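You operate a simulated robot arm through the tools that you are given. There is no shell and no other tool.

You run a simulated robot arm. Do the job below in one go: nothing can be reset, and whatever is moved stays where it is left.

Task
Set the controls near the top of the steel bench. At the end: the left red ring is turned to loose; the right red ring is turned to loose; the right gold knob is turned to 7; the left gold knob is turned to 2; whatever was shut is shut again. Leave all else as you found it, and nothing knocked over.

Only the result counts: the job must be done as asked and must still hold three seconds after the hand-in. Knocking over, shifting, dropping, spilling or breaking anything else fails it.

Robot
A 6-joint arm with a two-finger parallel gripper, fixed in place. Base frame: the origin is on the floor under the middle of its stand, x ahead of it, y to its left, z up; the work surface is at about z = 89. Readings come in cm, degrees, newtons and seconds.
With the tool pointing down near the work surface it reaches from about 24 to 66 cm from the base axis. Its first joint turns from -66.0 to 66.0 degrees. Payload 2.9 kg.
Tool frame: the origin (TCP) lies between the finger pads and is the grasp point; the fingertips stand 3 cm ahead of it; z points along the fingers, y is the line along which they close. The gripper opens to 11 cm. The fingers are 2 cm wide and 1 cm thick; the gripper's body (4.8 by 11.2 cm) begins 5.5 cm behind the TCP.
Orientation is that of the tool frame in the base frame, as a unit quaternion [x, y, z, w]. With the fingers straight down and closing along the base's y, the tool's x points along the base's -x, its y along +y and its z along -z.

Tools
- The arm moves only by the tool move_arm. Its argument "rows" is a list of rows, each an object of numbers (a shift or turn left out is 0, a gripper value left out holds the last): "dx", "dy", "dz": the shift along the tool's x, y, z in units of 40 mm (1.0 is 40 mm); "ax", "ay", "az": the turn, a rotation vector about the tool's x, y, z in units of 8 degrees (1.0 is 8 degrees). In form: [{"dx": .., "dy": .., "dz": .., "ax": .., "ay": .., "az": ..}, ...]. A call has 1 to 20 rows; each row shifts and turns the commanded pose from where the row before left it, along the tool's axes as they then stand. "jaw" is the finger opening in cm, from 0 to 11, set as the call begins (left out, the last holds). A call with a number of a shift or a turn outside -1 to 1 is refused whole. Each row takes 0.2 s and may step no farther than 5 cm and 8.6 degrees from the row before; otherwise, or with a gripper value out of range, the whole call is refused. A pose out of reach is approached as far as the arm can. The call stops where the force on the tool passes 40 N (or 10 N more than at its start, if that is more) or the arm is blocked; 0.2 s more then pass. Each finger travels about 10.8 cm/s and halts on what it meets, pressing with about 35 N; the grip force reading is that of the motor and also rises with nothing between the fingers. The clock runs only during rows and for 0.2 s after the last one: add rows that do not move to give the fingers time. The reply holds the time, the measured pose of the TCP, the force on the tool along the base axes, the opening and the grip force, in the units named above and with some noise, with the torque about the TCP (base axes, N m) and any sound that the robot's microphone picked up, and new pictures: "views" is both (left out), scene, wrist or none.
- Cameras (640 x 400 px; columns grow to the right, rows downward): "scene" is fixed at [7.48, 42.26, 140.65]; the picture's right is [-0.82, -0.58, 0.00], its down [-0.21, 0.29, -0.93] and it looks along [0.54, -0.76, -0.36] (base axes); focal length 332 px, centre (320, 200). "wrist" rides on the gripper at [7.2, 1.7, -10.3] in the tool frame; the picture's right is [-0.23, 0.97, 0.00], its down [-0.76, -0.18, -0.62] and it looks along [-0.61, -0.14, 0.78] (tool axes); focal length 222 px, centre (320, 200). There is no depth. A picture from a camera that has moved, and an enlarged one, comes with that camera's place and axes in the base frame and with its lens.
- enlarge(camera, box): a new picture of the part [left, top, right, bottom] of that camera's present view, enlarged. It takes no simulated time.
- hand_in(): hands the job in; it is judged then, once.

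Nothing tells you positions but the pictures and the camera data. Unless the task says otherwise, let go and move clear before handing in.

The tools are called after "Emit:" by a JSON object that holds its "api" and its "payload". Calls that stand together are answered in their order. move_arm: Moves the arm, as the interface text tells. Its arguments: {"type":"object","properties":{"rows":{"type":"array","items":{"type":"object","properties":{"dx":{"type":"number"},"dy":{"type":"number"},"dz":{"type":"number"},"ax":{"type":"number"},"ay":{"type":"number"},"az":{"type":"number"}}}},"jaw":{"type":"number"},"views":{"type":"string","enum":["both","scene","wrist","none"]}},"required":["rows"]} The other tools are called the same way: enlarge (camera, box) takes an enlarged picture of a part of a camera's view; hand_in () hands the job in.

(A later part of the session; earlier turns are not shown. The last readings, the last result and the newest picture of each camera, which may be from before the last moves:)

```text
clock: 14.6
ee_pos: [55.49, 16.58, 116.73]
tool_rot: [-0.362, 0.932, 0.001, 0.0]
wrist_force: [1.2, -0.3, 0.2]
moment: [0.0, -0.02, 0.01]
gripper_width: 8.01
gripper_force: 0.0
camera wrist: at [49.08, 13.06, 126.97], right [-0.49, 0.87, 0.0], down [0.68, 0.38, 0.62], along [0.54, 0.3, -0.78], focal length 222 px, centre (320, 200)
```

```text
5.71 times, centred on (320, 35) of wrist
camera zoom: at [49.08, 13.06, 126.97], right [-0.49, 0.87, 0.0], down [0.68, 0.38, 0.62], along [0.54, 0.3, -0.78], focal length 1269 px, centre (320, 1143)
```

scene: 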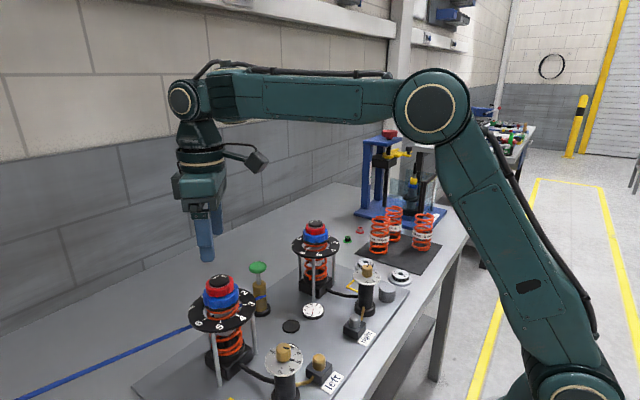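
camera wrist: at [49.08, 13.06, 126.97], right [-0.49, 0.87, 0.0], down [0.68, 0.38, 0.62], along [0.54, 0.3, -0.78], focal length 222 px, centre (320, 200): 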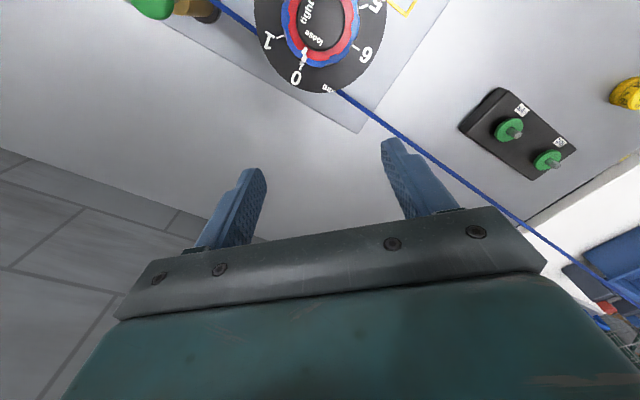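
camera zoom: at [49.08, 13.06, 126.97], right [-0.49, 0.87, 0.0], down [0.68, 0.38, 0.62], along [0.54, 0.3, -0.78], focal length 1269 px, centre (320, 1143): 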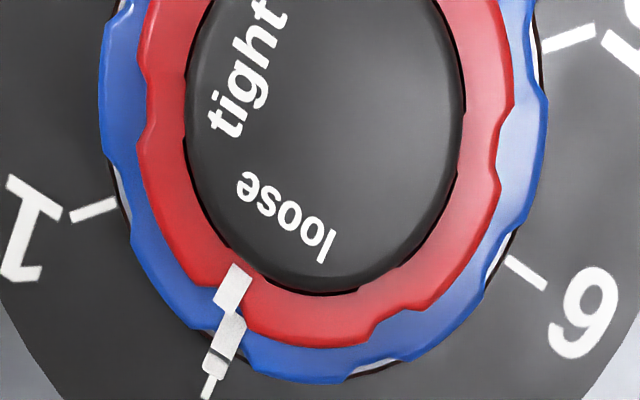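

From straight above, the red mark is about 6–8° short: the 0 tick is at 0°, the blue pointer at 0°, "loose" at about 0–3° and the mark at about -6°. I'll re-grip on a better-centred axis at the same orientation and turn it about 7° more.

Emit:
{"api": "move_arm", "payload": {"rows": [{"dx": 0.894, "dy": 0.205}, {"dx": 0.894, "dy": 0.205}, {}, {"dz": 0.8}, {"dz": 0.8}, {"dz": 0.4}, {}], "jaw": 8, "views": "none"}}

Emit:
{"api": "move_arm", "payload": {"rows": [{}, {}, {}], "jaw": 3}}

```text
clock: 16.2
ee_pos: [49.03, 13.13, 108.92]
tool_rot: [-0.362, 0.932, 0.0, 0.0]
wrist_force: [0.4, -0.4, 0.2]
moment: [-0.02, 0.01, 0.01]
gripper_width: 7.98
gripper_force: 0.1
```

```text
clock: 17.0
ee_pos: [48.97, 13.01, 108.93]
tool_rot: [-0.361, 0.932, 0.0, 0.001]
wrist_force: [7.4, -5.9, -1.2]
moment: [0.12, -0.2, -0.02]
gripper_width: 4.62
gripper_force: 45.1
camera wrist: at [42.5, 9.43, 119.14], right [-0.49, 0.87, 0.0], down [0.68, 0.38, 0.62], along [0.55, 0.3, -0.78], focal length 222 px, centre (320, 200)
```

scene: 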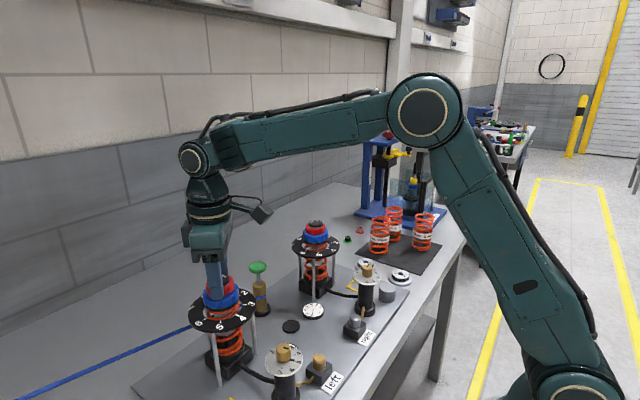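
wrist: 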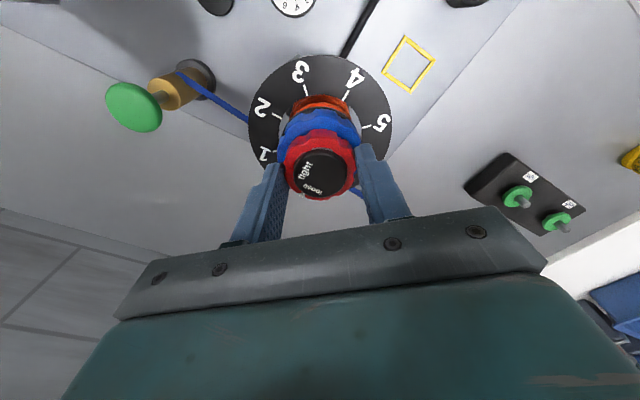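

The ring is gripped with only a small side load. I'll turn about 7° more, release, lift and view from straight above.

Emit:
{"api": "move_arm", "payload": {"rows": [{"az": -0.45}, {"az": -0.45}, {}, {}], "views": "none"}}

Emit:
{"api": "move_arm", "payload": {"rows": [{}, {}, {"dz": -0.6}, {"dz": -0.8}, {"dz": -0.6}, {"dx": -0.9, "dy": -0.2}, {"dx": -0.9, "dy": -0.2}, {}], "jaw": 8, "views": "wrist"}}

Emit:
{"api": "enlarge", "payload": {"camera": "wrist", "box": [265, 0, 375, 80]}}

```text
clock: 18.0
ee_pos: [48.91, 12.91, 109.09]
tool_rot: [-0.419, 0.908, -0.001, 0.002]
wrist_force: [9.6, -11.7, 3.1]
moment: [-0.15, -0.22, -0.77]
gripper_width: 4.58
gripper_force: 44.9
```

```text
clock: 19.8
ee_pos: [54.98, 17.54, 116.89]
tool_rot: [-0.419, 0.908, 0.0, 0.0]
wrist_force: [-0.3, 0.1, 0.7]
moment: [-0.03, -0.01, -0.02]
gripper_width: 8.0
gripper_force: 0.0
camera wrist: at [48.98, 13.12, 127.02], right [-0.59, 0.8, 0.0], down [0.63, 0.47, 0.62], along [0.5, 0.37, -0.78], focal length 222 px, centre (320, 200)
```

wrist: 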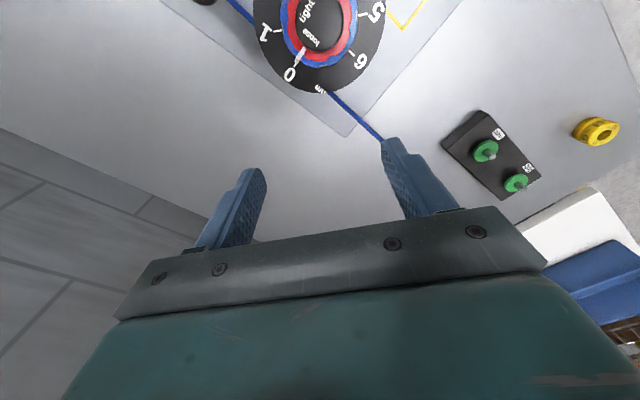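

```text
5.00 times, centred on (320, 40) of wrist
camera zoom: at [48.98, 13.12, 127.02], right [-0.59, 0.8, 0.0], down [0.63, 0.47, 0.62], along [0.5, 0.37, -0.78], focal length 1111 px, centre (320, 1000)
```

zoom: 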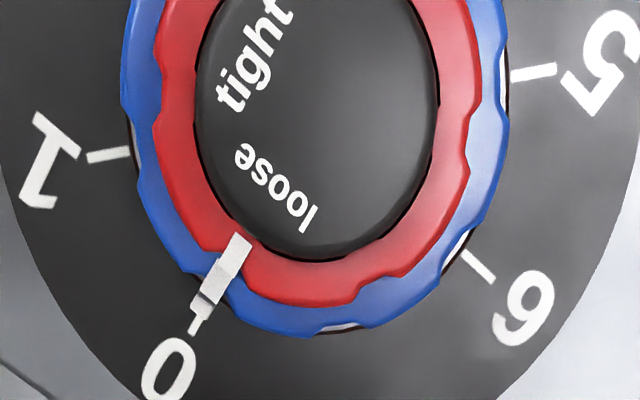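

The left red ring reached its stop: its mark is exactly in line with the 0 tick and "loose", and the blue ring is unchanged. Next is the right spring unit, at about (49.0, -14.4) with a similar height. I'll rotate the gripper back and bring the camera over it.

Emit:
{"api": "move_arm", "payload": {"rows": [{"dz": -0.5}, {"az": 1}, {"az": 1}, {"az": 1}, {"az": 1}, {"az": 1}, {"az": 1}, {"az": 1}, {"az": 1}, {"az": 1}, {"az": 1}, {"az": 1}, {"az": 0.2}], "views": "none"}}

Emit:
{"api": "move_arm", "payload": {"rows": [{"dx": -0.646, "dy": -0.831}, {"dx": -0.646, "dy": -0.831}, {"dx": -0.646, "dy": -0.831}, {"dx": -0.646, "dy": -0.831}, {"dx": -0.646, "dy": -0.831}, {"dx": -0.646, "dy": -0.831}, {"dx": -0.646, "dy": -0.831}, {"dx": -0.646, "dy": -0.831}, {"dx": -0.646, "dy": -0.831}, {}, {"dz": 0.5}, {}]}}

Emit:
{"api": "enlarge", "payload": {"camera": "wrist", "box": [255, 0, 385, 90]}}

```text
clock: 22.6
ee_pos: [54.83, 17.38, 118.88]
tool_rot: [0.343, 0.939, 0.0, 0.001]
wrist_force: [-0.8, -0.4, -0.1]
moment: [0.01, 0.01, 0.02]
gripper_width: 7.99
gripper_force: 0.1
```

```text
clock: 25.2
ee_pos: [53.45, -20.22, 116.98]
tool_rot: [0.343, 0.939, 0.0, 0.001]
wrist_force: [-0.4, 0.5, 0.0]
moment: [-0.04, -0.02, 0.02]
gripper_width: 8.0
gripper_force: 0.0
camera wrist: at [48.93, -14.24, 127.18], right [0.8, 0.6, 0.0], down [0.47, -0.63, 0.62], along [0.38, -0.5, -0.78], focal length 222 px, centre (320, 200)
```

scene: 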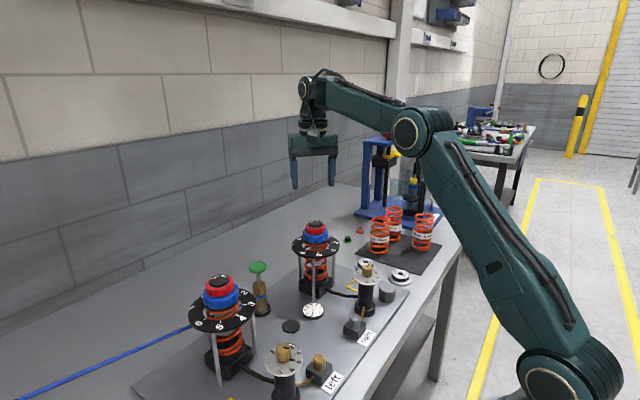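
wrist: 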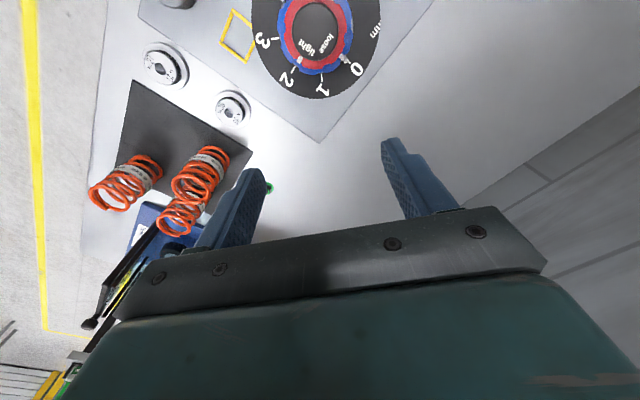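

```text
4.44 times, centred on (320, 45) of wrist
camera zoom: at [48.93, -14.24, 127.18], right [0.8, 0.6, 0.0], down [0.47, -0.63, 0.62], along [0.38, -0.5, -0.78], focal length 987 px, centre (320, 889)
```

zoom: 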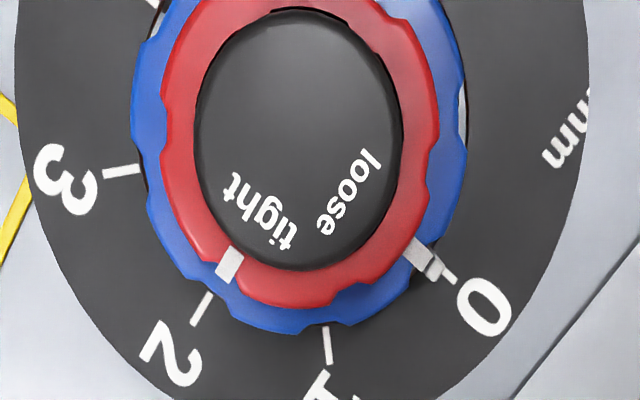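

The right red mark is at "tight", and "loose" is in line with the 0 tick, so it needs a 90° anticlockwise turn like the left one. The axis is about (49.05, -14.8). I'll move the gripper over it and descend to the same height.

Emit:
{"api": "move_arm", "payload": {"rows": [{"dx": 0.8625, "dy": 0.1775}, {"dx": 0.8625, "dy": 0.1775}, {}, {"dz": 0.8}, {"dz": 0.8}, {"dz": 0.4}, {}], "jaw": 8}}

Emit:
{"api": "enlarge", "payload": {"camera": "wrist", "box": [210, 80, 430, 240]}}

Emit:
{"api": "enlarge", "payload": {"camera": "scene", "box": [275, 185, 355, 255]}}

```text
clock: 26.8
ee_pos: [49.13, -14.83, 108.93]
tool_rot: [0.342, 0.94, -0.001, 0.0]
wrist_force: [0.6, 0.2, -0.4]
moment: [0.0, 0.0, -0.02]
gripper_width: 8.01
gripper_force: 0.1
camera wrist: at [44.61, -8.79, 119.19], right [0.8, 0.6, 0.0], down [0.47, -0.63, 0.62], along [0.37, -0.5, -0.78], focal length 222 px, centre (320, 200)
```

scene: 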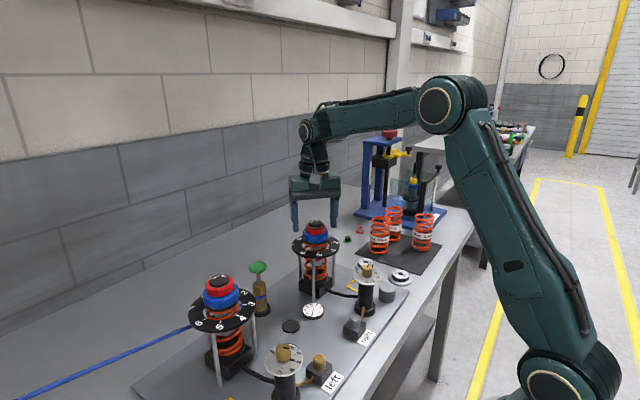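
wrist: 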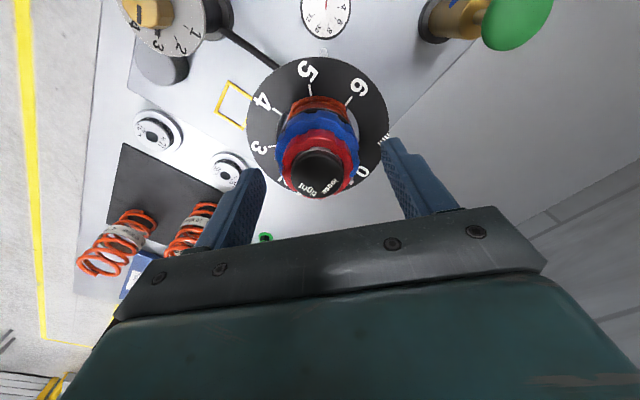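

```text
2.50 times, centred on (320, 160) of wrist
camera zoom: at [44.61, -8.79, 119.19], right [0.8, 0.6, 0.0], down [0.47, -0.63, 0.62], along [0.37, -0.5, -0.78], focal length 555 px, centre (320, 300)
```

zoom: 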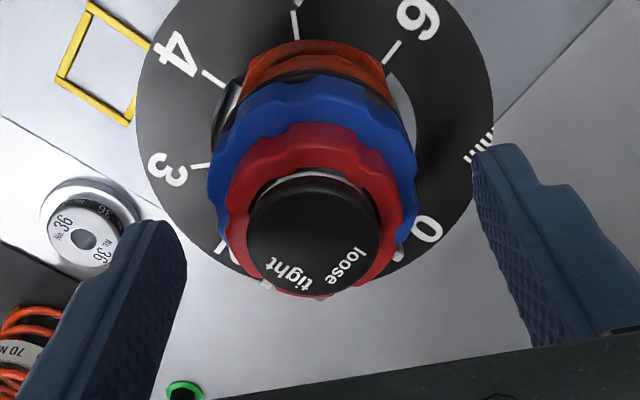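

```text
5.71 times, centred on (315, 220) of scene
camera zoom: at [7.48, 42.26, 140.65], right [-0.82, -0.58, 0.0], down [-0.21, 0.29, -0.93], along [0.54, -0.76, -0.36], focal length 1900 px, centre (349, 86)
```

zoom: 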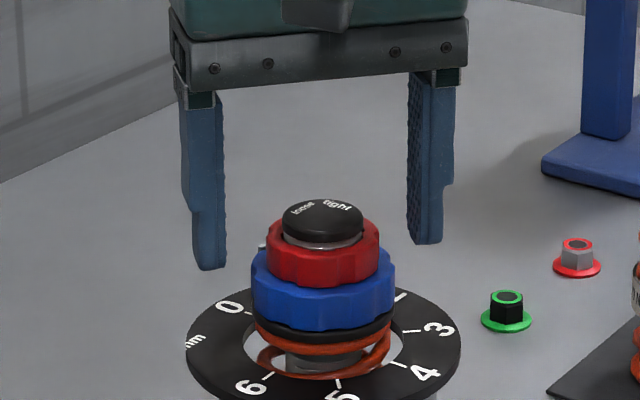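

The geometry matches the left unit, needing only a small shift along the closing line. I'll shift about 0.12 cm and close on the red ring.

Emit:
{"api": "move_arm", "payload": {"rows": [{"dy": -0.03}, {}], "views": "none"}}

Emit:
{"api": "move_arm", "payload": {"rows": [{}, {}, {}], "jaw": 3}}

Emit:
{"api": "enlarge", "payload": {"camera": "wrist", "box": [210, 80, 430, 240]}}

Emit:
{"api": "enlarge", "payload": {"camera": "scene", "box": [275, 185, 355, 255]}}

```text
clock: 27.4
ee_pos: [48.91, -14.95, 108.98]
tool_rot: [0.342, 0.94, -0.001, 0.001]
wrist_force: [0.0, 0.7, 0.5]
moment: [0.0, 0.03, 0.0]
gripper_width: 7.97
gripper_force: 0.1
```

```text
clock: 28.2
ee_pos: [48.9, -14.97, 108.96]
tool_rot: [0.343, 0.939, -0.001, 0.001]
wrist_force: [-4.6, -7.8, -0.3]
moment: [0.01, -0.01, -0.02]
gripper_width: 4.63
gripper_force: 44.5
camera wrist: at [44.51, -8.93, 119.15], right [0.8, 0.6, 0.0], down [0.47, -0.63, 0.62], along [0.37, -0.5, -0.78], focal length 222 px, centre (320, 200)
```

scene: 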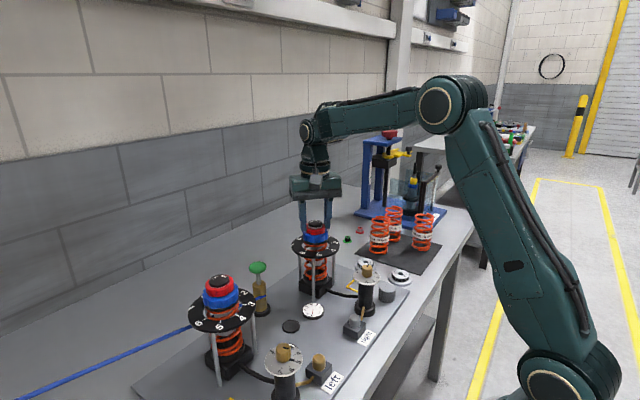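
wrist: 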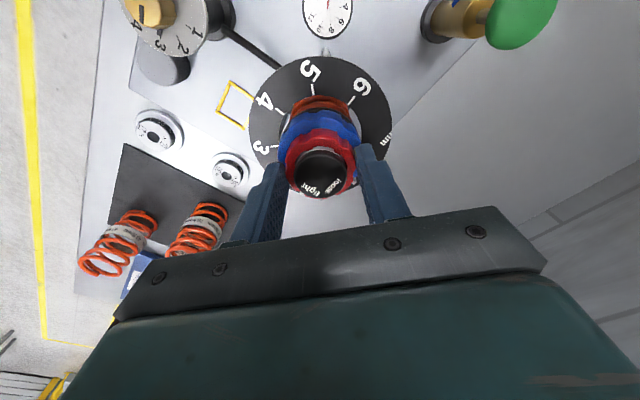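

```text
2.50 times, centred on (320, 160) of wrist
camera zoom: at [44.51, -8.93, 119.15], right [0.8, 0.6, 0.0], down [0.47, -0.63, 0.62], along [0.37, -0.5, -0.78], focal length 555 px, centre (320, 300)
```

zoom: 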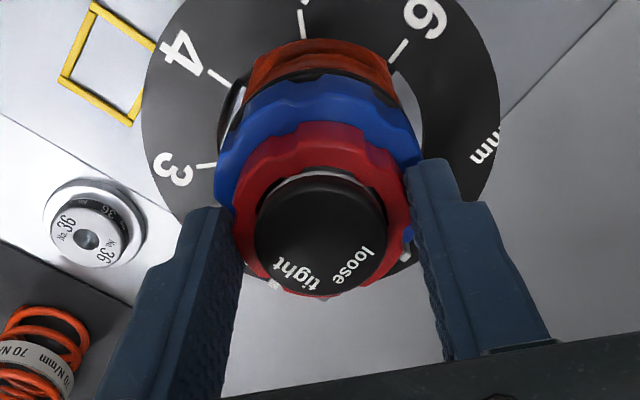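

```text
5.71 times, centred on (315, 220) of scene
camera zoom: at [7.46, 42.24, 140.66], right [-0.82, -0.58, 0.0], down [-0.21, 0.29, -0.93], along [0.54, -0.76, -0.36], focal length 1900 px, centre (349, 86)
```

zoom: 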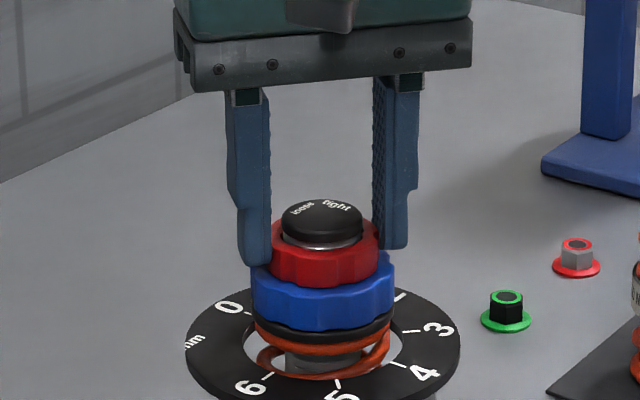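

The width is 4.63, so the grip is on the right red ring. I'll turn it anticlockwise in stages.

Emit:
{"api": "move_arm", "payload": {"rows": [{"az": -1}, {"az": -1}, {"az": -1}, {"az": -1}, {}], "views": "none"}}

Emit:
{"api": "move_arm", "payload": {"rows": [{"az": -1}, {"az": -1}, {"az": -1}, {"az": -1}, {}]}}

Emit:
{"api": "enlarge", "payload": {"camera": "wrist", "box": [210, 80, 430, 240]}}

```text
clock: 29.4
ee_pos: [48.79, -14.99, 108.96]
tool_rot: [0.07, 0.998, 0.0, 0.001]
wrist_force: [-7.2, -14.2, 4.7]
moment: [-0.08, 0.8, 0.01]
gripper_width: 4.6
gripper_force: 44.9
```

```text
clock: 30.6
ee_pos: [48.9, -15.09, 108.78]
tool_rot: [-0.208, 0.978, -0.001, 0.001]
wrist_force: [-11.5, -21.2, 10.4]
moment: [-0.47, 0.58, 0.0]
gripper_width: 4.61
gripper_force: 44.8
camera wrist: at [41.63, -16.36, 119.1], right [-0.19, 0.98, 0.0], down [0.77, 0.15, 0.62], along [0.61, 0.12, -0.78], focal length 222 px, centre (320, 200)
```

scene: 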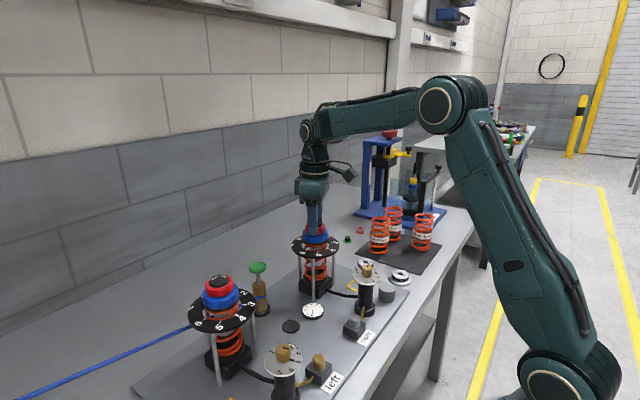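
wrist: 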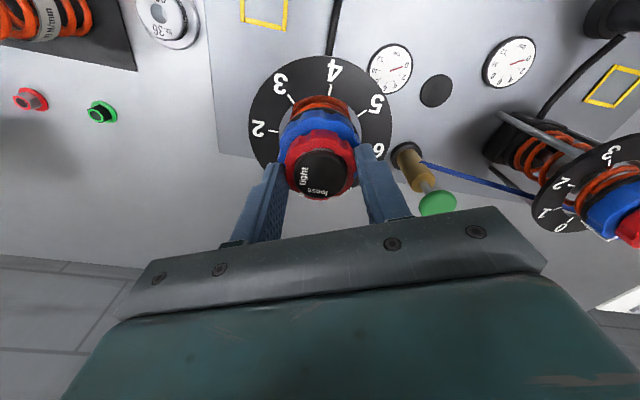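

```text
2.50 times, centred on (320, 160) of wrist
camera zoom: at [41.63, -16.36, 119.1], right [-0.19, 0.98, 0.0], down [0.77, 0.15, 0.62], along [0.61, 0.12, -0.78], focal length 555 px, centre (320, 300)
```

zoom: 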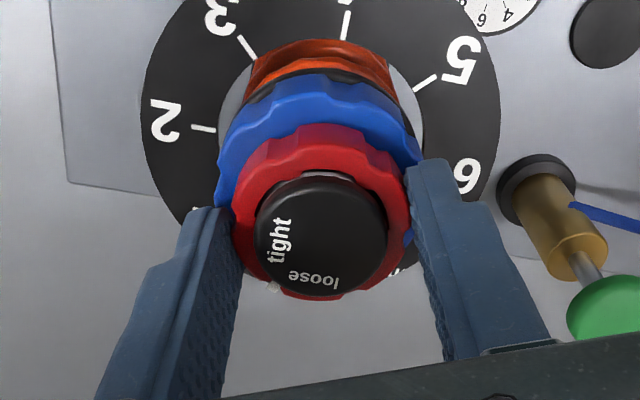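

The ring follows. I'll relieve the side force with a small re-centre and continue 24°, then a small last bit to the stop.

Emit:
{"api": "move_arm", "payload": {"rows": [{"dx": 0.035, "dy": -0.028, "dz": -0.012}, {"az": -1}, {"az": -1}, {"az": -1}, {}], "views": "none"}}

Emit:
{"api": "move_arm", "payload": {"rows": [{"az": -0.35}, {}], "views": "wrist"}}

Emit:
{"api": "enlarge", "payload": {"camera": "wrist", "box": [250, 110, 390, 210]}}

```text
clock: 31.8
ee_pos: [48.92, -15.02, 108.95]
tool_rot: [-0.409, 0.913, 0.0, 0.001]
wrist_force: [7.3, -10.5, -0.3]
moment: [0.0, -0.09, -0.04]
gripper_width: 4.6
gripper_force: 45.1
```

```text
clock: 32.4
ee_pos: [49.08, -15.07, 108.93]
tool_rot: [-0.428, 0.904, -0.002, 0.002]
wrist_force: [14.5, -8.3, -3.3]
moment: [-0.01, -0.29, -0.67]
gripper_width: 4.62
gripper_force: 45.2
camera wrist: at [43.05, -19.53, 119.14], right [-0.61, 0.79, 0.0], down [0.62, 0.48, 0.62], along [0.5, 0.38, -0.78], focal length 222 px, centre (320, 200)
```

wrist: 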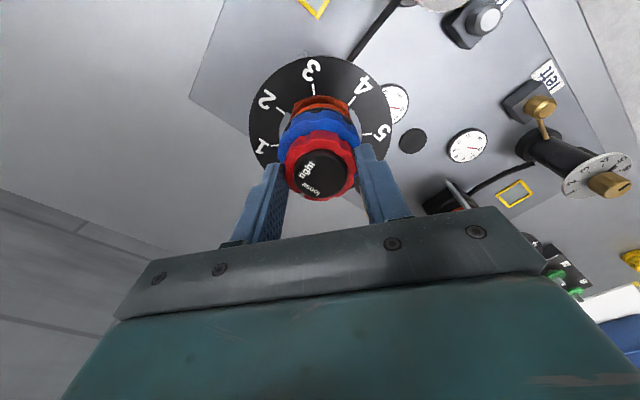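

```text
4.00 times, centred on (320, 160) of wrist
camera zoom: at [43.05, -19.53, 119.14], right [-0.61, 0.79, 0.0], down [0.62, 0.48, 0.62], along [0.5, 0.38, -0.78], focal length 888 px, centre (320, 360)
```

zoom: 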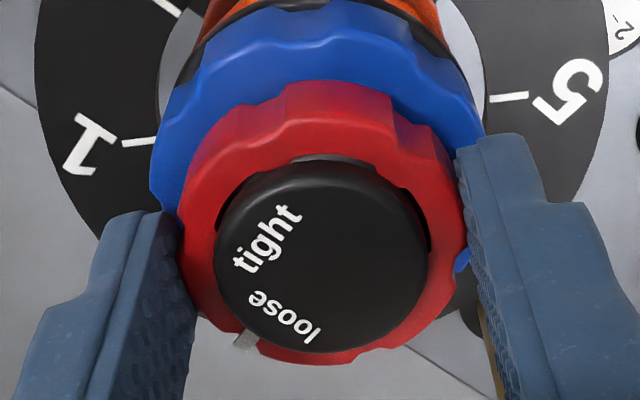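

The turning torque rose to 0.67 N m, so the stop at "loose" is reached. I'll release, lift and check from straight above.

Emit:
{"api": "move_arm", "payload": {"rows": [{}, {}, {"dz": -0.6}, {"dz": -0.8}, {"dz": -0.6}, {"dx": -0.9, "dy": -0.2}, {"dx": -0.9, "dy": -0.2}, {}], "jaw": 8}}

Emit:
{"api": "enlarge", "payload": {"camera": "wrist", "box": [265, 0, 375, 80]}}

Emit:
{"api": "enlarge", "payload": {"camera": "scene", "box": [250, 190, 430, 340]}}

```text
clock: 34.2
ee_pos: [54.62, -10.44, 116.74]
tool_rot: [-0.428, 0.904, 0.0, 0.0]
wrist_force: [-0.1, -0.3, 0.0]
moment: [0.01, -0.02, 0.0]
gripper_width: 8.02
gripper_force: 0.0
camera wrist: at [48.77, -14.91, 127.08], right [-0.61, 0.79, 0.0], down [0.62, 0.48, 0.62], along [0.49, 0.38, -0.78], focal length 222 px, centre (320, 200)
```

scene: 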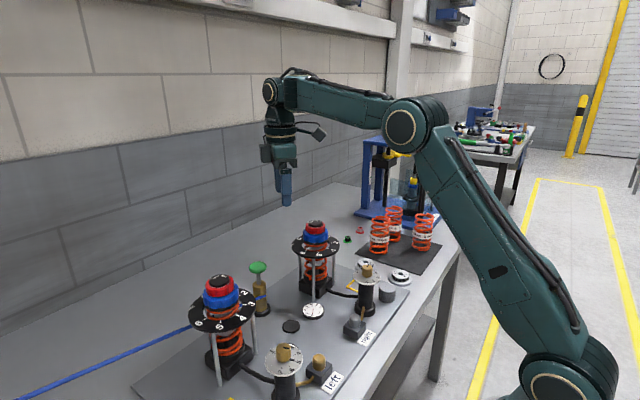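
wrist: 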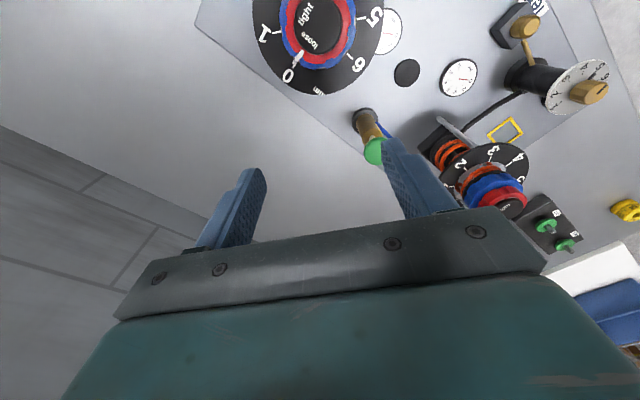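

```text
5.00 times, centred on (320, 40) of wrist
camera zoom: at [48.77, -14.91, 127.08], right [-0.61, 0.79, 0.0], down [0.62, 0.48, 0.62], along [0.49, 0.38, -0.78], focal length 1111 px, centre (320, 1000)
```

zoom: 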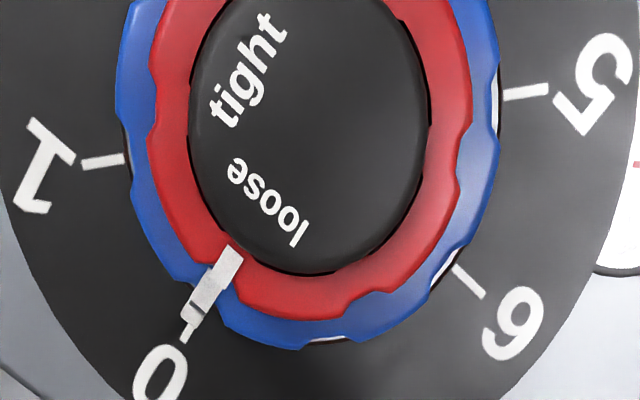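

```text
2.67 times, centred on (340, 265) of scene
camera zoom: at [7.48, 42.27, 140.65], right [-0.82, -0.58, 0.0], down [-0.21, 0.29, -0.93], along [0.54, -0.76, -0.36], focal length 886 px, centre (267, 27)
```

zoom: 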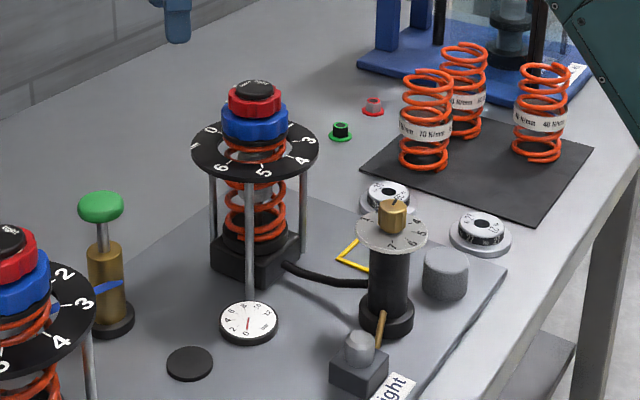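

Both red rings are at "loose" with the blue rings untouched. Next I'll look straight down on the right dial.

Emit:
{"api": "move_arm", "payload": {"rows": [{"dz": -0.5}, {"az": 1}, {"az": 1}, {"az": 1}, {"az": 1}, {"az": 1}, {"az": 1}, {"az": 0.35}, {"dx": 0.7975, "dy": -0.284}, {"dx": 0.7975, "dy": -0.284}, {"dx": 0.7975, "dy": -0.284}, {"dx": 0.7975, "dy": -0.284}, {}]}}

Emit:
{"api": "enlarge", "payload": {"camera": "wrist", "box": [255, 0, 385, 90]}}

```text
clock: 37.0
ee_pos: [41.99, -15.02, 118.78]
tool_rot: [0.0, 1.0, 0.0, 0.0]
wrist_force: [-0.2, -1.1, 0.4]
moment: [0.02, -0.02, -0.02]
gripper_width: 8.01
gripper_force: 0.1
camera wrist: at [34.74, -13.32, 128.97], right [0.23, 0.97, 0.0], down [0.76, -0.18, 0.62], along [0.61, -0.14, -0.78], focal length 222 px, centre (320, 200)
```

scene: 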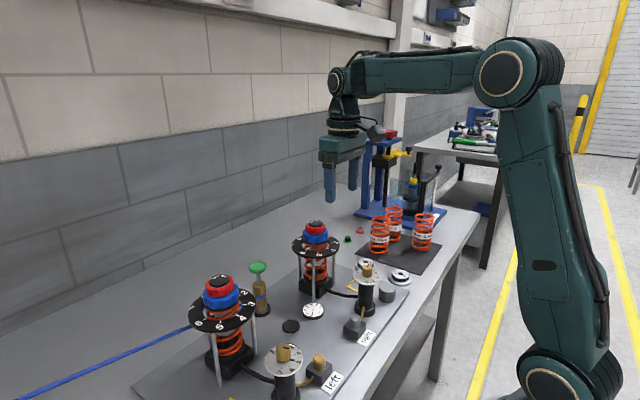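
wrist: 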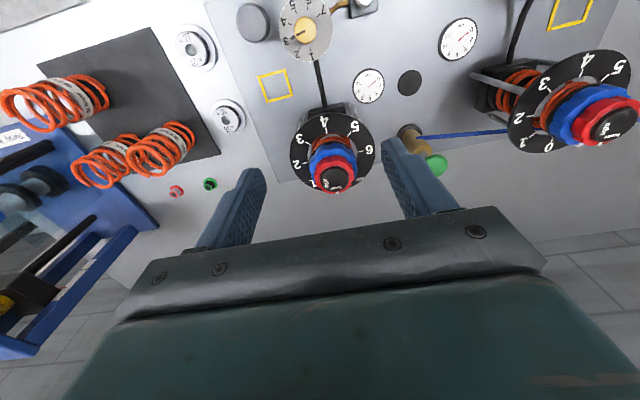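

```text
4.44 times, centred on (320, 45) of wrist
camera zoom: at [34.74, -13.32, 128.97], right [0.23, 0.97, 0.0], down [0.76, -0.18, 0.62], along [0.61, -0.14, -0.78], focal length 987 px, centre (320, 889)
```

zoom: 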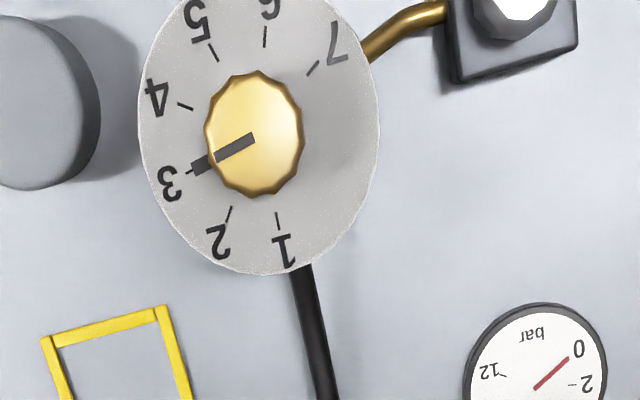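

The right dial reads 3. The spacing is 40° per number and 7 is four steps clockwise (160°) from there. The knob is about 2.5 cm wide, near (35.0, -14.8) with its top at z≈101. I'll position over it pre-rotated +40° and descend part way.

Emit:
{"api": "move_arm", "payload": {"rows": [{"dx": 0.865, "dy": 0.022}, {"dx": 0.865, "dy": 0.022}, {"az": -1}, {"az": -1}, {"az": -1}, {"az": -1}, {"az": -1}, {"dz": 0.9}, {"dz": 0.9}, {"dz": 0.9}, {"dz": 0.775}, {}], "jaw": 6}}

Emit:
{"api": "enlarge", "payload": {"camera": "wrist", "box": [210, 80, 430, 240]}}

Emit:
{"api": "enlarge", "payload": {"camera": "scene", "box": [320, 210, 420, 300]}}

```text
clock: 39.6
ee_pos: [34.91, -14.92, 104.76]
tool_rot: [-0.342, 0.94, 0.0, 0.0]
wrist_force: [-1.0, 0.1, -0.5]
moment: [0.02, -0.03, 0.0]
gripper_width: 6.0
gripper_force: 0.1
camera wrist: at [28.21, -18.25, 115.0], right [-0.45, 0.89, 0.0], down [0.7, 0.35, 0.62], along [0.56, 0.28, -0.78], focal length 222 px, centre (320, 200)
```

scene: 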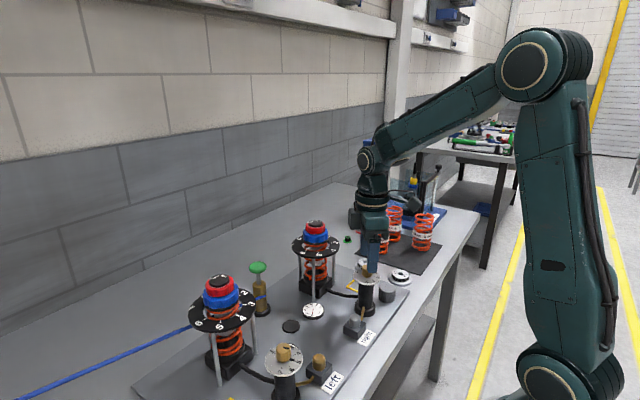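
wrist: 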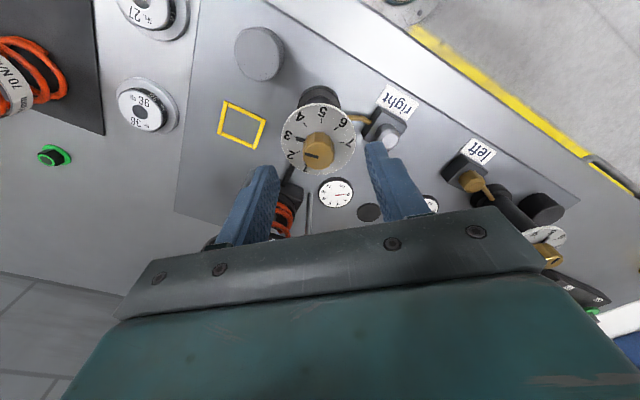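

```text
2.50 times, centred on (320, 160) of wrist
camera zoom: at [28.21, -18.25, 115.0], right [-0.45, 0.89, 0.0], down [0.7, 0.35, 0.62], along [0.56, 0.28, -0.78], focal length 555 px, centre (320, 300)
```

zoom: 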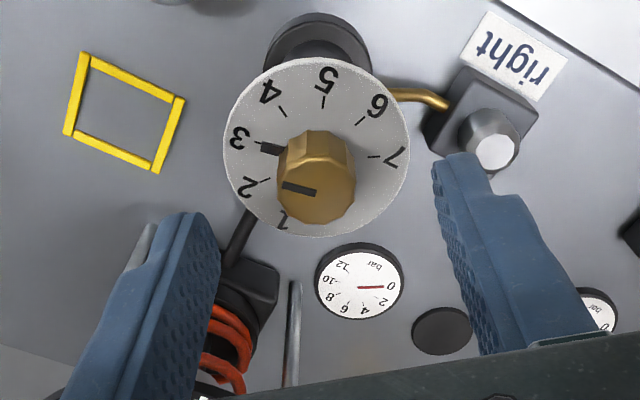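

```text
4.44 times, centred on (370, 255) of scene
camera zoom: at [7.48, 42.26, 140.65], right [-0.82, -0.58, 0.0], down [-0.21, 0.29, -0.93], along [0.54, -0.76, -0.36], focal length 1477 px, centre (98, -44)
```

zoom: 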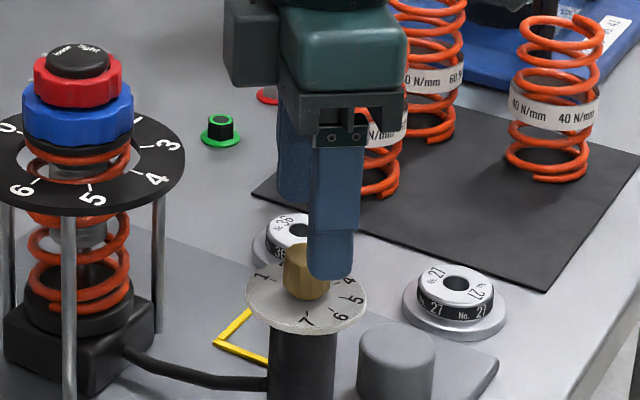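

The knob is centred between the open fingers within a millimetre or two. I'll lower so the tips are around z≈99.7, above the dial face, and then close.

Emit:
{"api": "move_arm", "payload": {"rows": [{"dy": -0.025, "dx": 0.02}, {"dz": 0.3}, {"dz": 0.275}, {}], "views": "none"}}

Emit:
{"api": "move_arm", "payload": {"rows": [{}, {}, {}], "jaw": 1}}

Emit:
{"api": "enlarge", "payload": {"camera": "wrist", "box": [210, 80, 430, 240]}}

Emit:
{"api": "enlarge", "payload": {"camera": "scene", "box": [320, 210, 420, 300]}}

```text
clock: 40.6
ee_pos: [34.97, -15.0, 102.59]
tool_rot: [-0.342, 0.94, -0.001, 0.001]
wrist_force: [0.3, 0.0, -0.2]
moment: [-0.02, 0.01, -0.03]
gripper_width: 5.99
gripper_force: 0.0
```

```text
clock: 41.4
ee_pos: [34.9, -15.01, 102.64]
tool_rot: [-0.342, 0.94, -0.002, 0.002]
wrist_force: [6.1, -4.5, -4.1]
moment: [-0.04, -0.26, -0.01]
gripper_width: 2.31
gripper_force: 45.2
camera wrist: at [28.32, -18.31, 112.81], right [-0.45, 0.89, 0.0], down [0.7, 0.35, 0.62], along [0.56, 0.28, -0.78], focal length 222 px, centre (320, 200)
```

scene: 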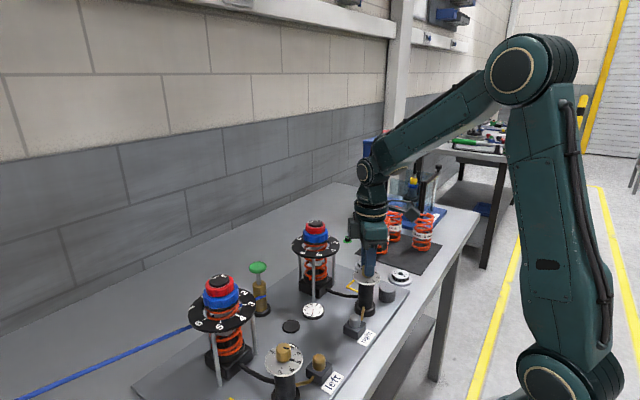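
wrist: 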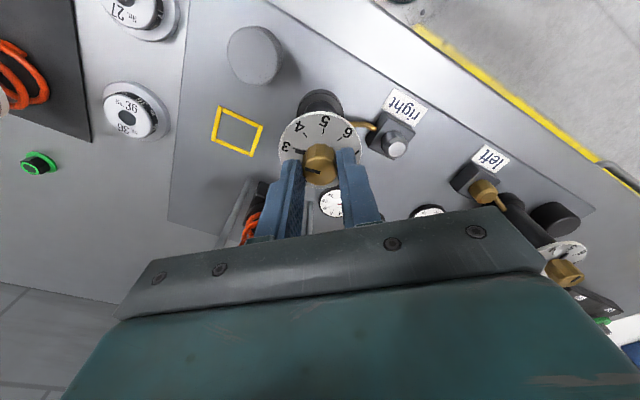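

```text
2.50 times, centred on (320, 160) of wrist
camera zoom: at [28.32, -18.31, 112.81], right [-0.45, 0.89, 0.0], down [0.7, 0.35, 0.62], along [0.56, 0.28, -0.78], focal length 555 px, centre (320, 300)
```

zoom: 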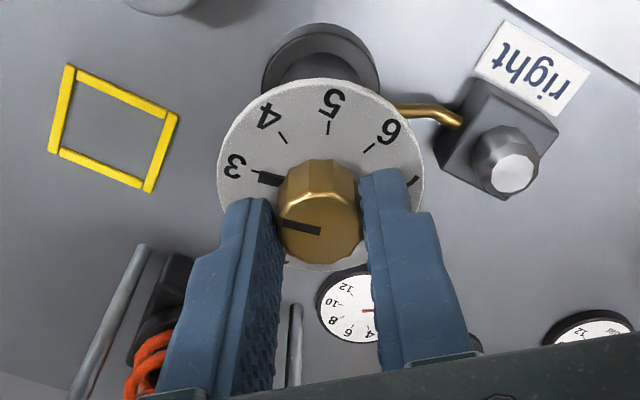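

```text
4.44 times, centred on (370, 255) of scene
camera zoom: at [7.5, 42.25, 140.66], right [-0.82, -0.58, 0.0], down [-0.21, 0.29, -0.93], along [0.54, -0.76, -0.36], focal length 1477 px, centre (98, -44)
```

zoom: 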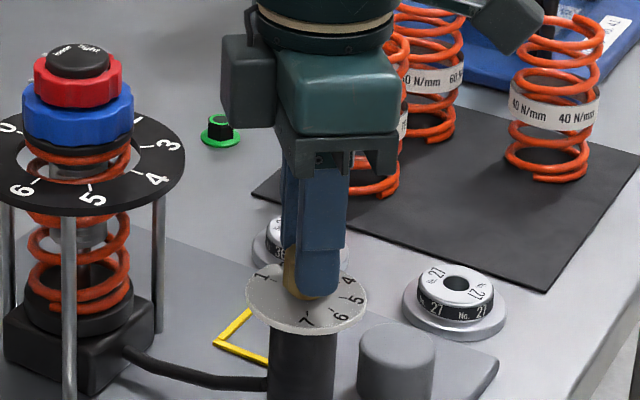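

The right gold knob is gripped (width 2.31). I'll try turning it clockwise 16° first to see whether it moves freely.

Emit:
{"api": "move_arm", "payload": {"rows": [{"az": 1}, {"az": 1}, {}], "views": "wrist"}}

Emit:
{"api": "enlarge", "payload": {"camera": "wrist", "box": [210, 80, 430, 240]}}

```text
clock: 42.2
ee_pos: [34.92, -14.92, 102.51]
tool_rot: [-0.207, 0.978, -0.001, 0.0]
wrist_force: [1.2, -7.1, -12.7]
moment: [0.1, -0.83, -0.03]
gripper_width: 2.33
gripper_force: 45.2
camera wrist: at [27.68, -16.34, 112.83], right [-0.19, 0.98, 0.0], down [0.77, 0.15, 0.62], along [0.61, 0.12, -0.78], focal length 222 px, centre (320, 200)
```

wrist: 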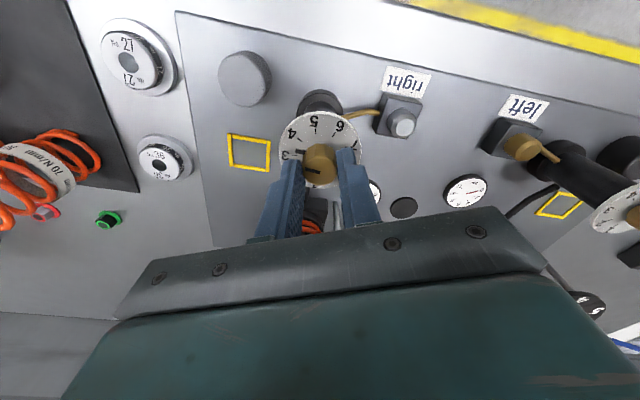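

```text
2.50 times, centred on (320, 160) of wrist
camera zoom: at [27.68, -16.34, 112.83], right [-0.19, 0.98, 0.0], down [0.77, 0.15, 0.62], along [0.61, 0.12, -0.78], focal length 555 px, centre (320, 300)
```

zoom: 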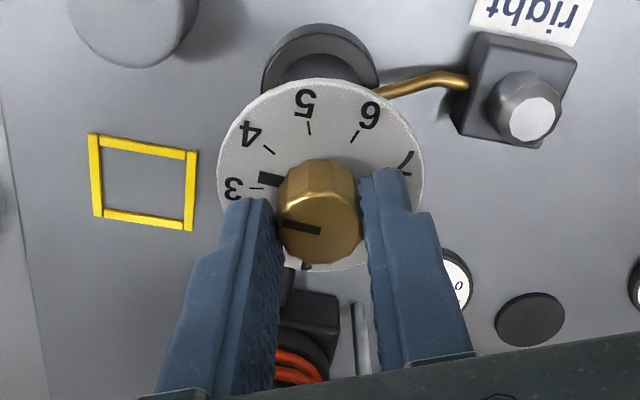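

The knob turns freely; the pointer has left 3 towards 4. I'll continue and watch the vertical force.

Emit:
{"api": "move_arm", "payload": {"rows": [{"az": 1}, {"az": 1}, {"az": 1}, {}], "views": "none"}}

```text
clock: 43.2
ee_pos: [35.01, -14.99, 102.47]
tool_rot: [0.002, 1.0, 0.0, -0.001]
wrist_force: [-2.0, -13.1, -19.7]
moment: [-0.34, 0.04, -0.05]
gripper_width: 2.33
gripper_force: 45.1
```

Emit:
{"api": "move_arm", "payload": {"rows": [{"dy": -0.02, "dz": 0.03}, {"az": 1, "dz": 0.006}, {"az": 1, "dz": 0.006}, {}], "views": "both"}}

Emit:
{"api": "enlarge", "payload": {"camera": "wrist", "box": [210, 80, 430, 240]}}

Emit:
{"api": "enlarge", "payload": {"camera": "scene", "box": [320, 210, 420, 300]}}

```text
clock: 44.2
ee_pos: [35.03, -15.01, 102.6]
tool_rot: [0.14, 0.99, -0.001, 0.0]
wrist_force: [-12.8, -4.4, 18.2]
moment: [-0.02, 0.95, 0.0]
gripper_width: 2.29
gripper_force: 45.2
camera wrist: at [28.47, -11.29, 112.81], right [0.49, 0.87, 0.0], down [0.68, -0.38, 0.63], along [0.55, -0.3, -0.78], focal length 222 px, centre (320, 200)
```

scene: 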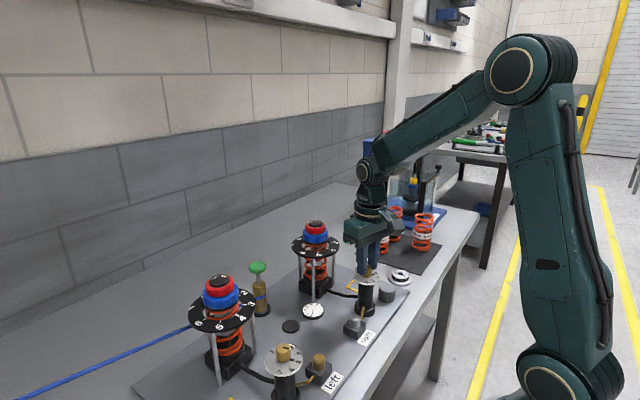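
wrist: 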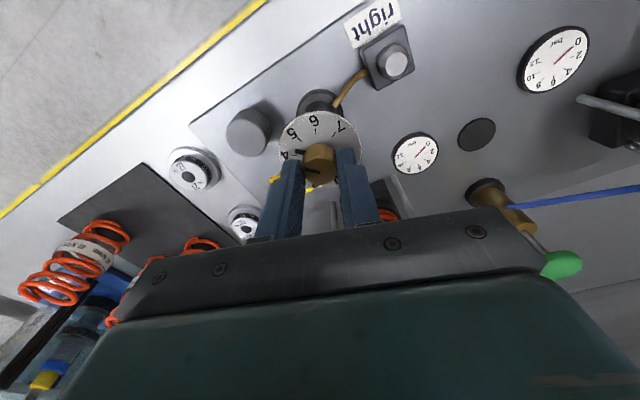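

```text
2.50 times, centred on (320, 160) of wrist
camera zoom: at [28.47, -11.29, 112.81], right [0.49, 0.87, 0.0], down [0.68, -0.38, 0.63], along [0.55, -0.3, -0.78], focal length 555 px, centre (320, 300)
```

zoom: 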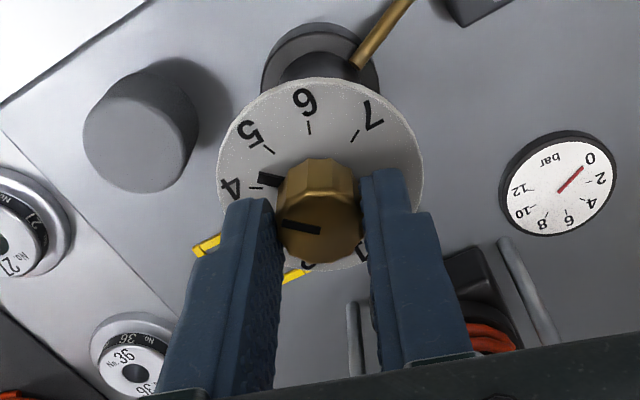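

```text
4.44 times, centred on (370, 255) of scene
camera zoom: at [7.42, 42.26, 140.66], right [-0.82, -0.58, 0.0], down [-0.21, 0.29, -0.93], along [0.54, -0.76, -0.36], focal length 1477 px, centre (98, -44)
```

zoom: 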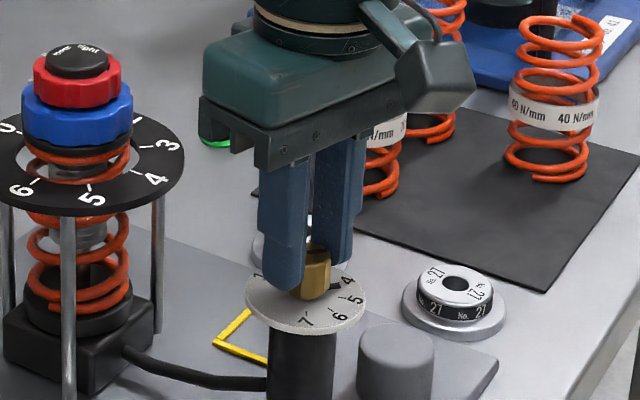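

The pointer is past 4, tracking the turn of 56°. I'll ease the vertical force and continue to the end of this stroke.

Emit:
{"api": "move_arm", "payload": {"rows": [{"dz": -0.02}, {"az": 1}, {"az": 1}, {"az": 1}, {}], "views": "wrist"}}

Emit:
{"api": "enlarge", "payload": {"camera": "wrist", "box": [210, 80, 430, 240]}}

```text
clock: 45.4
ee_pos: [35.03, -15.08, 102.45]
tool_rot: [0.342, 0.94, 0.0, 0.0]
wrist_force: [-7.6, 4.9, -2.0]
moment: [-0.43, -0.55, -0.02]
gripper_width: 2.31
gripper_force: 44.8
camera wrist: at [30.55, -8.98, 112.82], right [0.8, 0.6, 0.0], down [0.47, -0.63, 0.62], along [0.37, -0.5, -0.78], focal length 222 px, centre (320, 200)
```

wrist: 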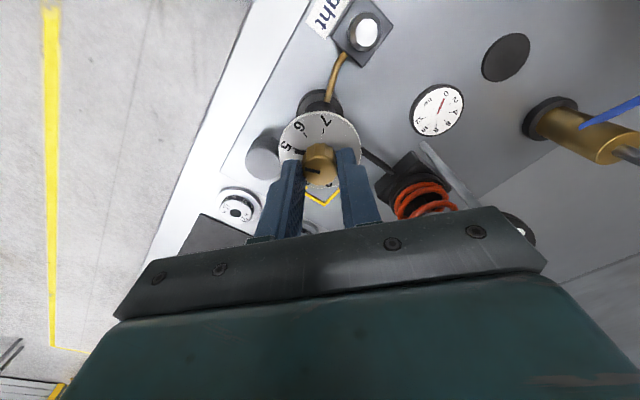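

```text
2.50 times, centred on (320, 160) of wrist
camera zoom: at [30.55, -8.98, 112.82], right [0.8, 0.6, 0.0], down [0.47, -0.63, 0.62], along [0.37, -0.5, -0.78], focal length 555 px, centre (320, 300)
```

zoom: 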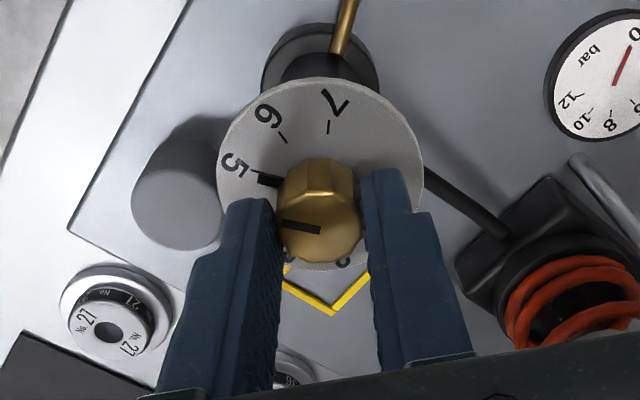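

The pointer is at 5. I'll open, lift slightly, rotate the gripper back 90° (keeping facet alignment), and re-grip for the remaining 80°.

Emit:
{"api": "move_arm", "payload": {"rows": [{}, {}, {"dz": -0.6}, {"az": -1}, {"az": -1}, {"az": -1}, {"az": -1}, {"az": -1}, {"az": -1}, {"az": -1}, {"az": -1}, {"az": -1}, {"az": -1}, {"az": -1}, {"az": -0.25}, {}], "jaw": 5.5, "views": "wrist"}}

Emit:
{"api": "enlarge", "payload": {"camera": "wrist", "box": [210, 80, 430, 240]}}

```text
clock: 48.8
ee_pos: [34.97, -15.18, 105.08]
tool_rot: [-0.424, 0.906, 0.0, 0.0]
wrist_force: [0.5, 0.1, 0.0]
moment: [0.01, 0.02, 0.01]
gripper_width: 5.49
gripper_force: 0.1
camera wrist: at [29.08, -19.5, 115.24], right [-0.6, 0.8, 0.0], down [0.62, 0.47, 0.62], along [0.5, 0.37, -0.78], focal length 222 px, centre (320, 200)
```

wrist: 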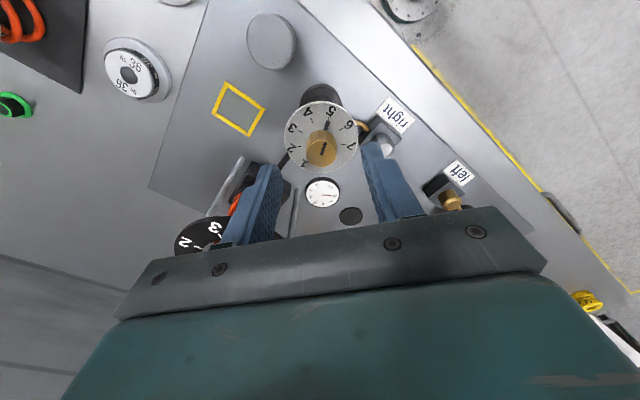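

```text
2.50 times, centred on (320, 160) of wrist
camera zoom: at [29.08, -19.5, 115.24], right [-0.6, 0.8, 0.0], down [0.62, 0.47, 0.62], along [0.5, 0.37, -0.78], focal length 555 px, centre (320, 300)
```

zoom: 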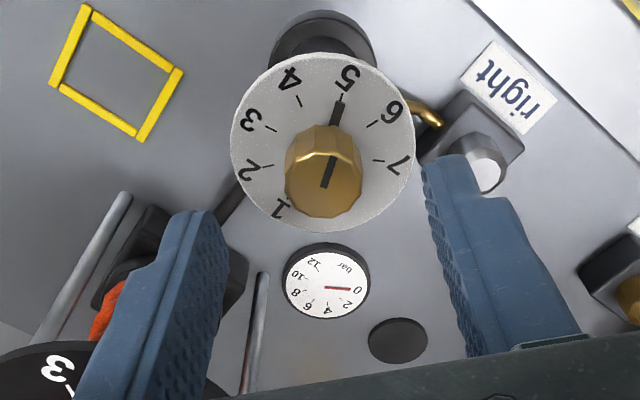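

The pointer is cleanly at 5. I'll lower and grip again, then turn clockwise 80° in stages.

Emit:
{"api": "move_arm", "payload": {"rows": [{"dz": 0.3}, {"dz": 0.3}, {}], "views": "none"}}

Emit:
{"api": "move_arm", "payload": {"rows": [{}, {}, {}], "jaw": 1, "views": "none"}}

Emit:
{"api": "move_arm", "payload": {"rows": [{"az": 1}, {"az": 1}, {"az": 1}, {"az": 1}, {}], "views": "none"}}

```text
clock: 49.6
ee_pos: [35.03, -15.21, 102.63]
tool_rot: [-0.423, 0.906, -0.001, 0.001]
wrist_force: [-0.4, 1.0, 0.0]
moment: [-0.03, 0.04, 0.01]
gripper_width: 5.51
gripper_force: 0.1
```

```text
clock: 50.4
ee_pos: [35.01, -15.07, 102.62]
tool_rot: [-0.423, 0.906, 0.001, 0.0]
wrist_force: [-8.1, 6.9, 0.7]
moment: [0.08, -0.01, 0.0]
gripper_width: 2.32
gripper_force: 45.4
```

```text
clock: 51.6
ee_pos: [34.94, -15.03, 102.61]
tool_rot: [-0.154, 0.988, 0.0, 0.0]
wrist_force: [-13.9, 3.9, 7.9]
moment: [0.24, 0.57, -0.01]
gripper_width: 2.33
gripper_force: 44.7
```

Emit:
{"api": "move_arm", "payload": {"rows": [{"az": 1}, {"az": 1}, {"az": 1}, {"az": 1}, {}], "views": "wrist"}}

Emit:
{"api": "enlarge", "payload": {"camera": "wrist", "box": [210, 80, 430, 240]}}

```text
clock: 52.8
ee_pos: [34.86, -15.06, 102.77]
tool_rot: [0.122, 0.993, 0.0, 0.0]
wrist_force: [-15.4, 16.7, 8.8]
moment: [0.07, -0.37, 0.03]
gripper_width: 2.35
gripper_force: 44.8
camera wrist: at [28.33, -11.53, 112.88], right [0.46, 0.89, 0.0], down [0.7, -0.36, 0.62], along [0.55, -0.28, -0.78], focal length 222 px, centre (320, 200)
```

wrist: 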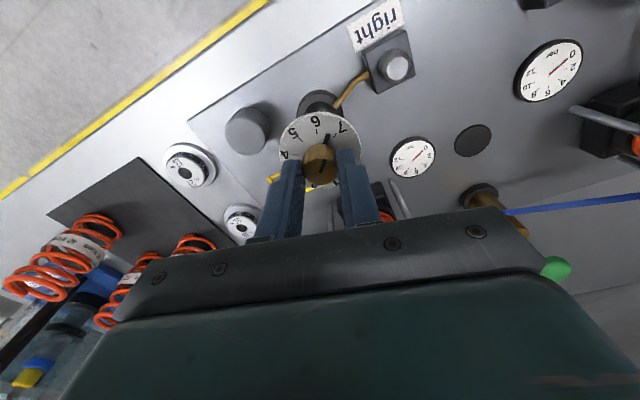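

```text
2.50 times, centred on (320, 160) of wrist
camera zoom: at [28.33, -11.53, 112.88], right [0.46, 0.89, 0.0], down [0.7, -0.36, 0.62], along [0.55, -0.28, -0.78], focal length 555 px, centre (320, 300)
```

zoom: 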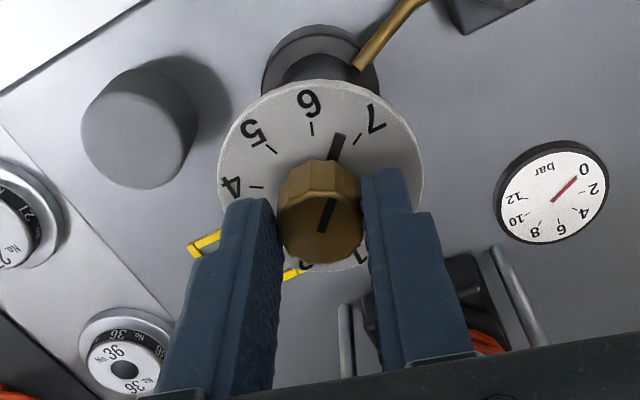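

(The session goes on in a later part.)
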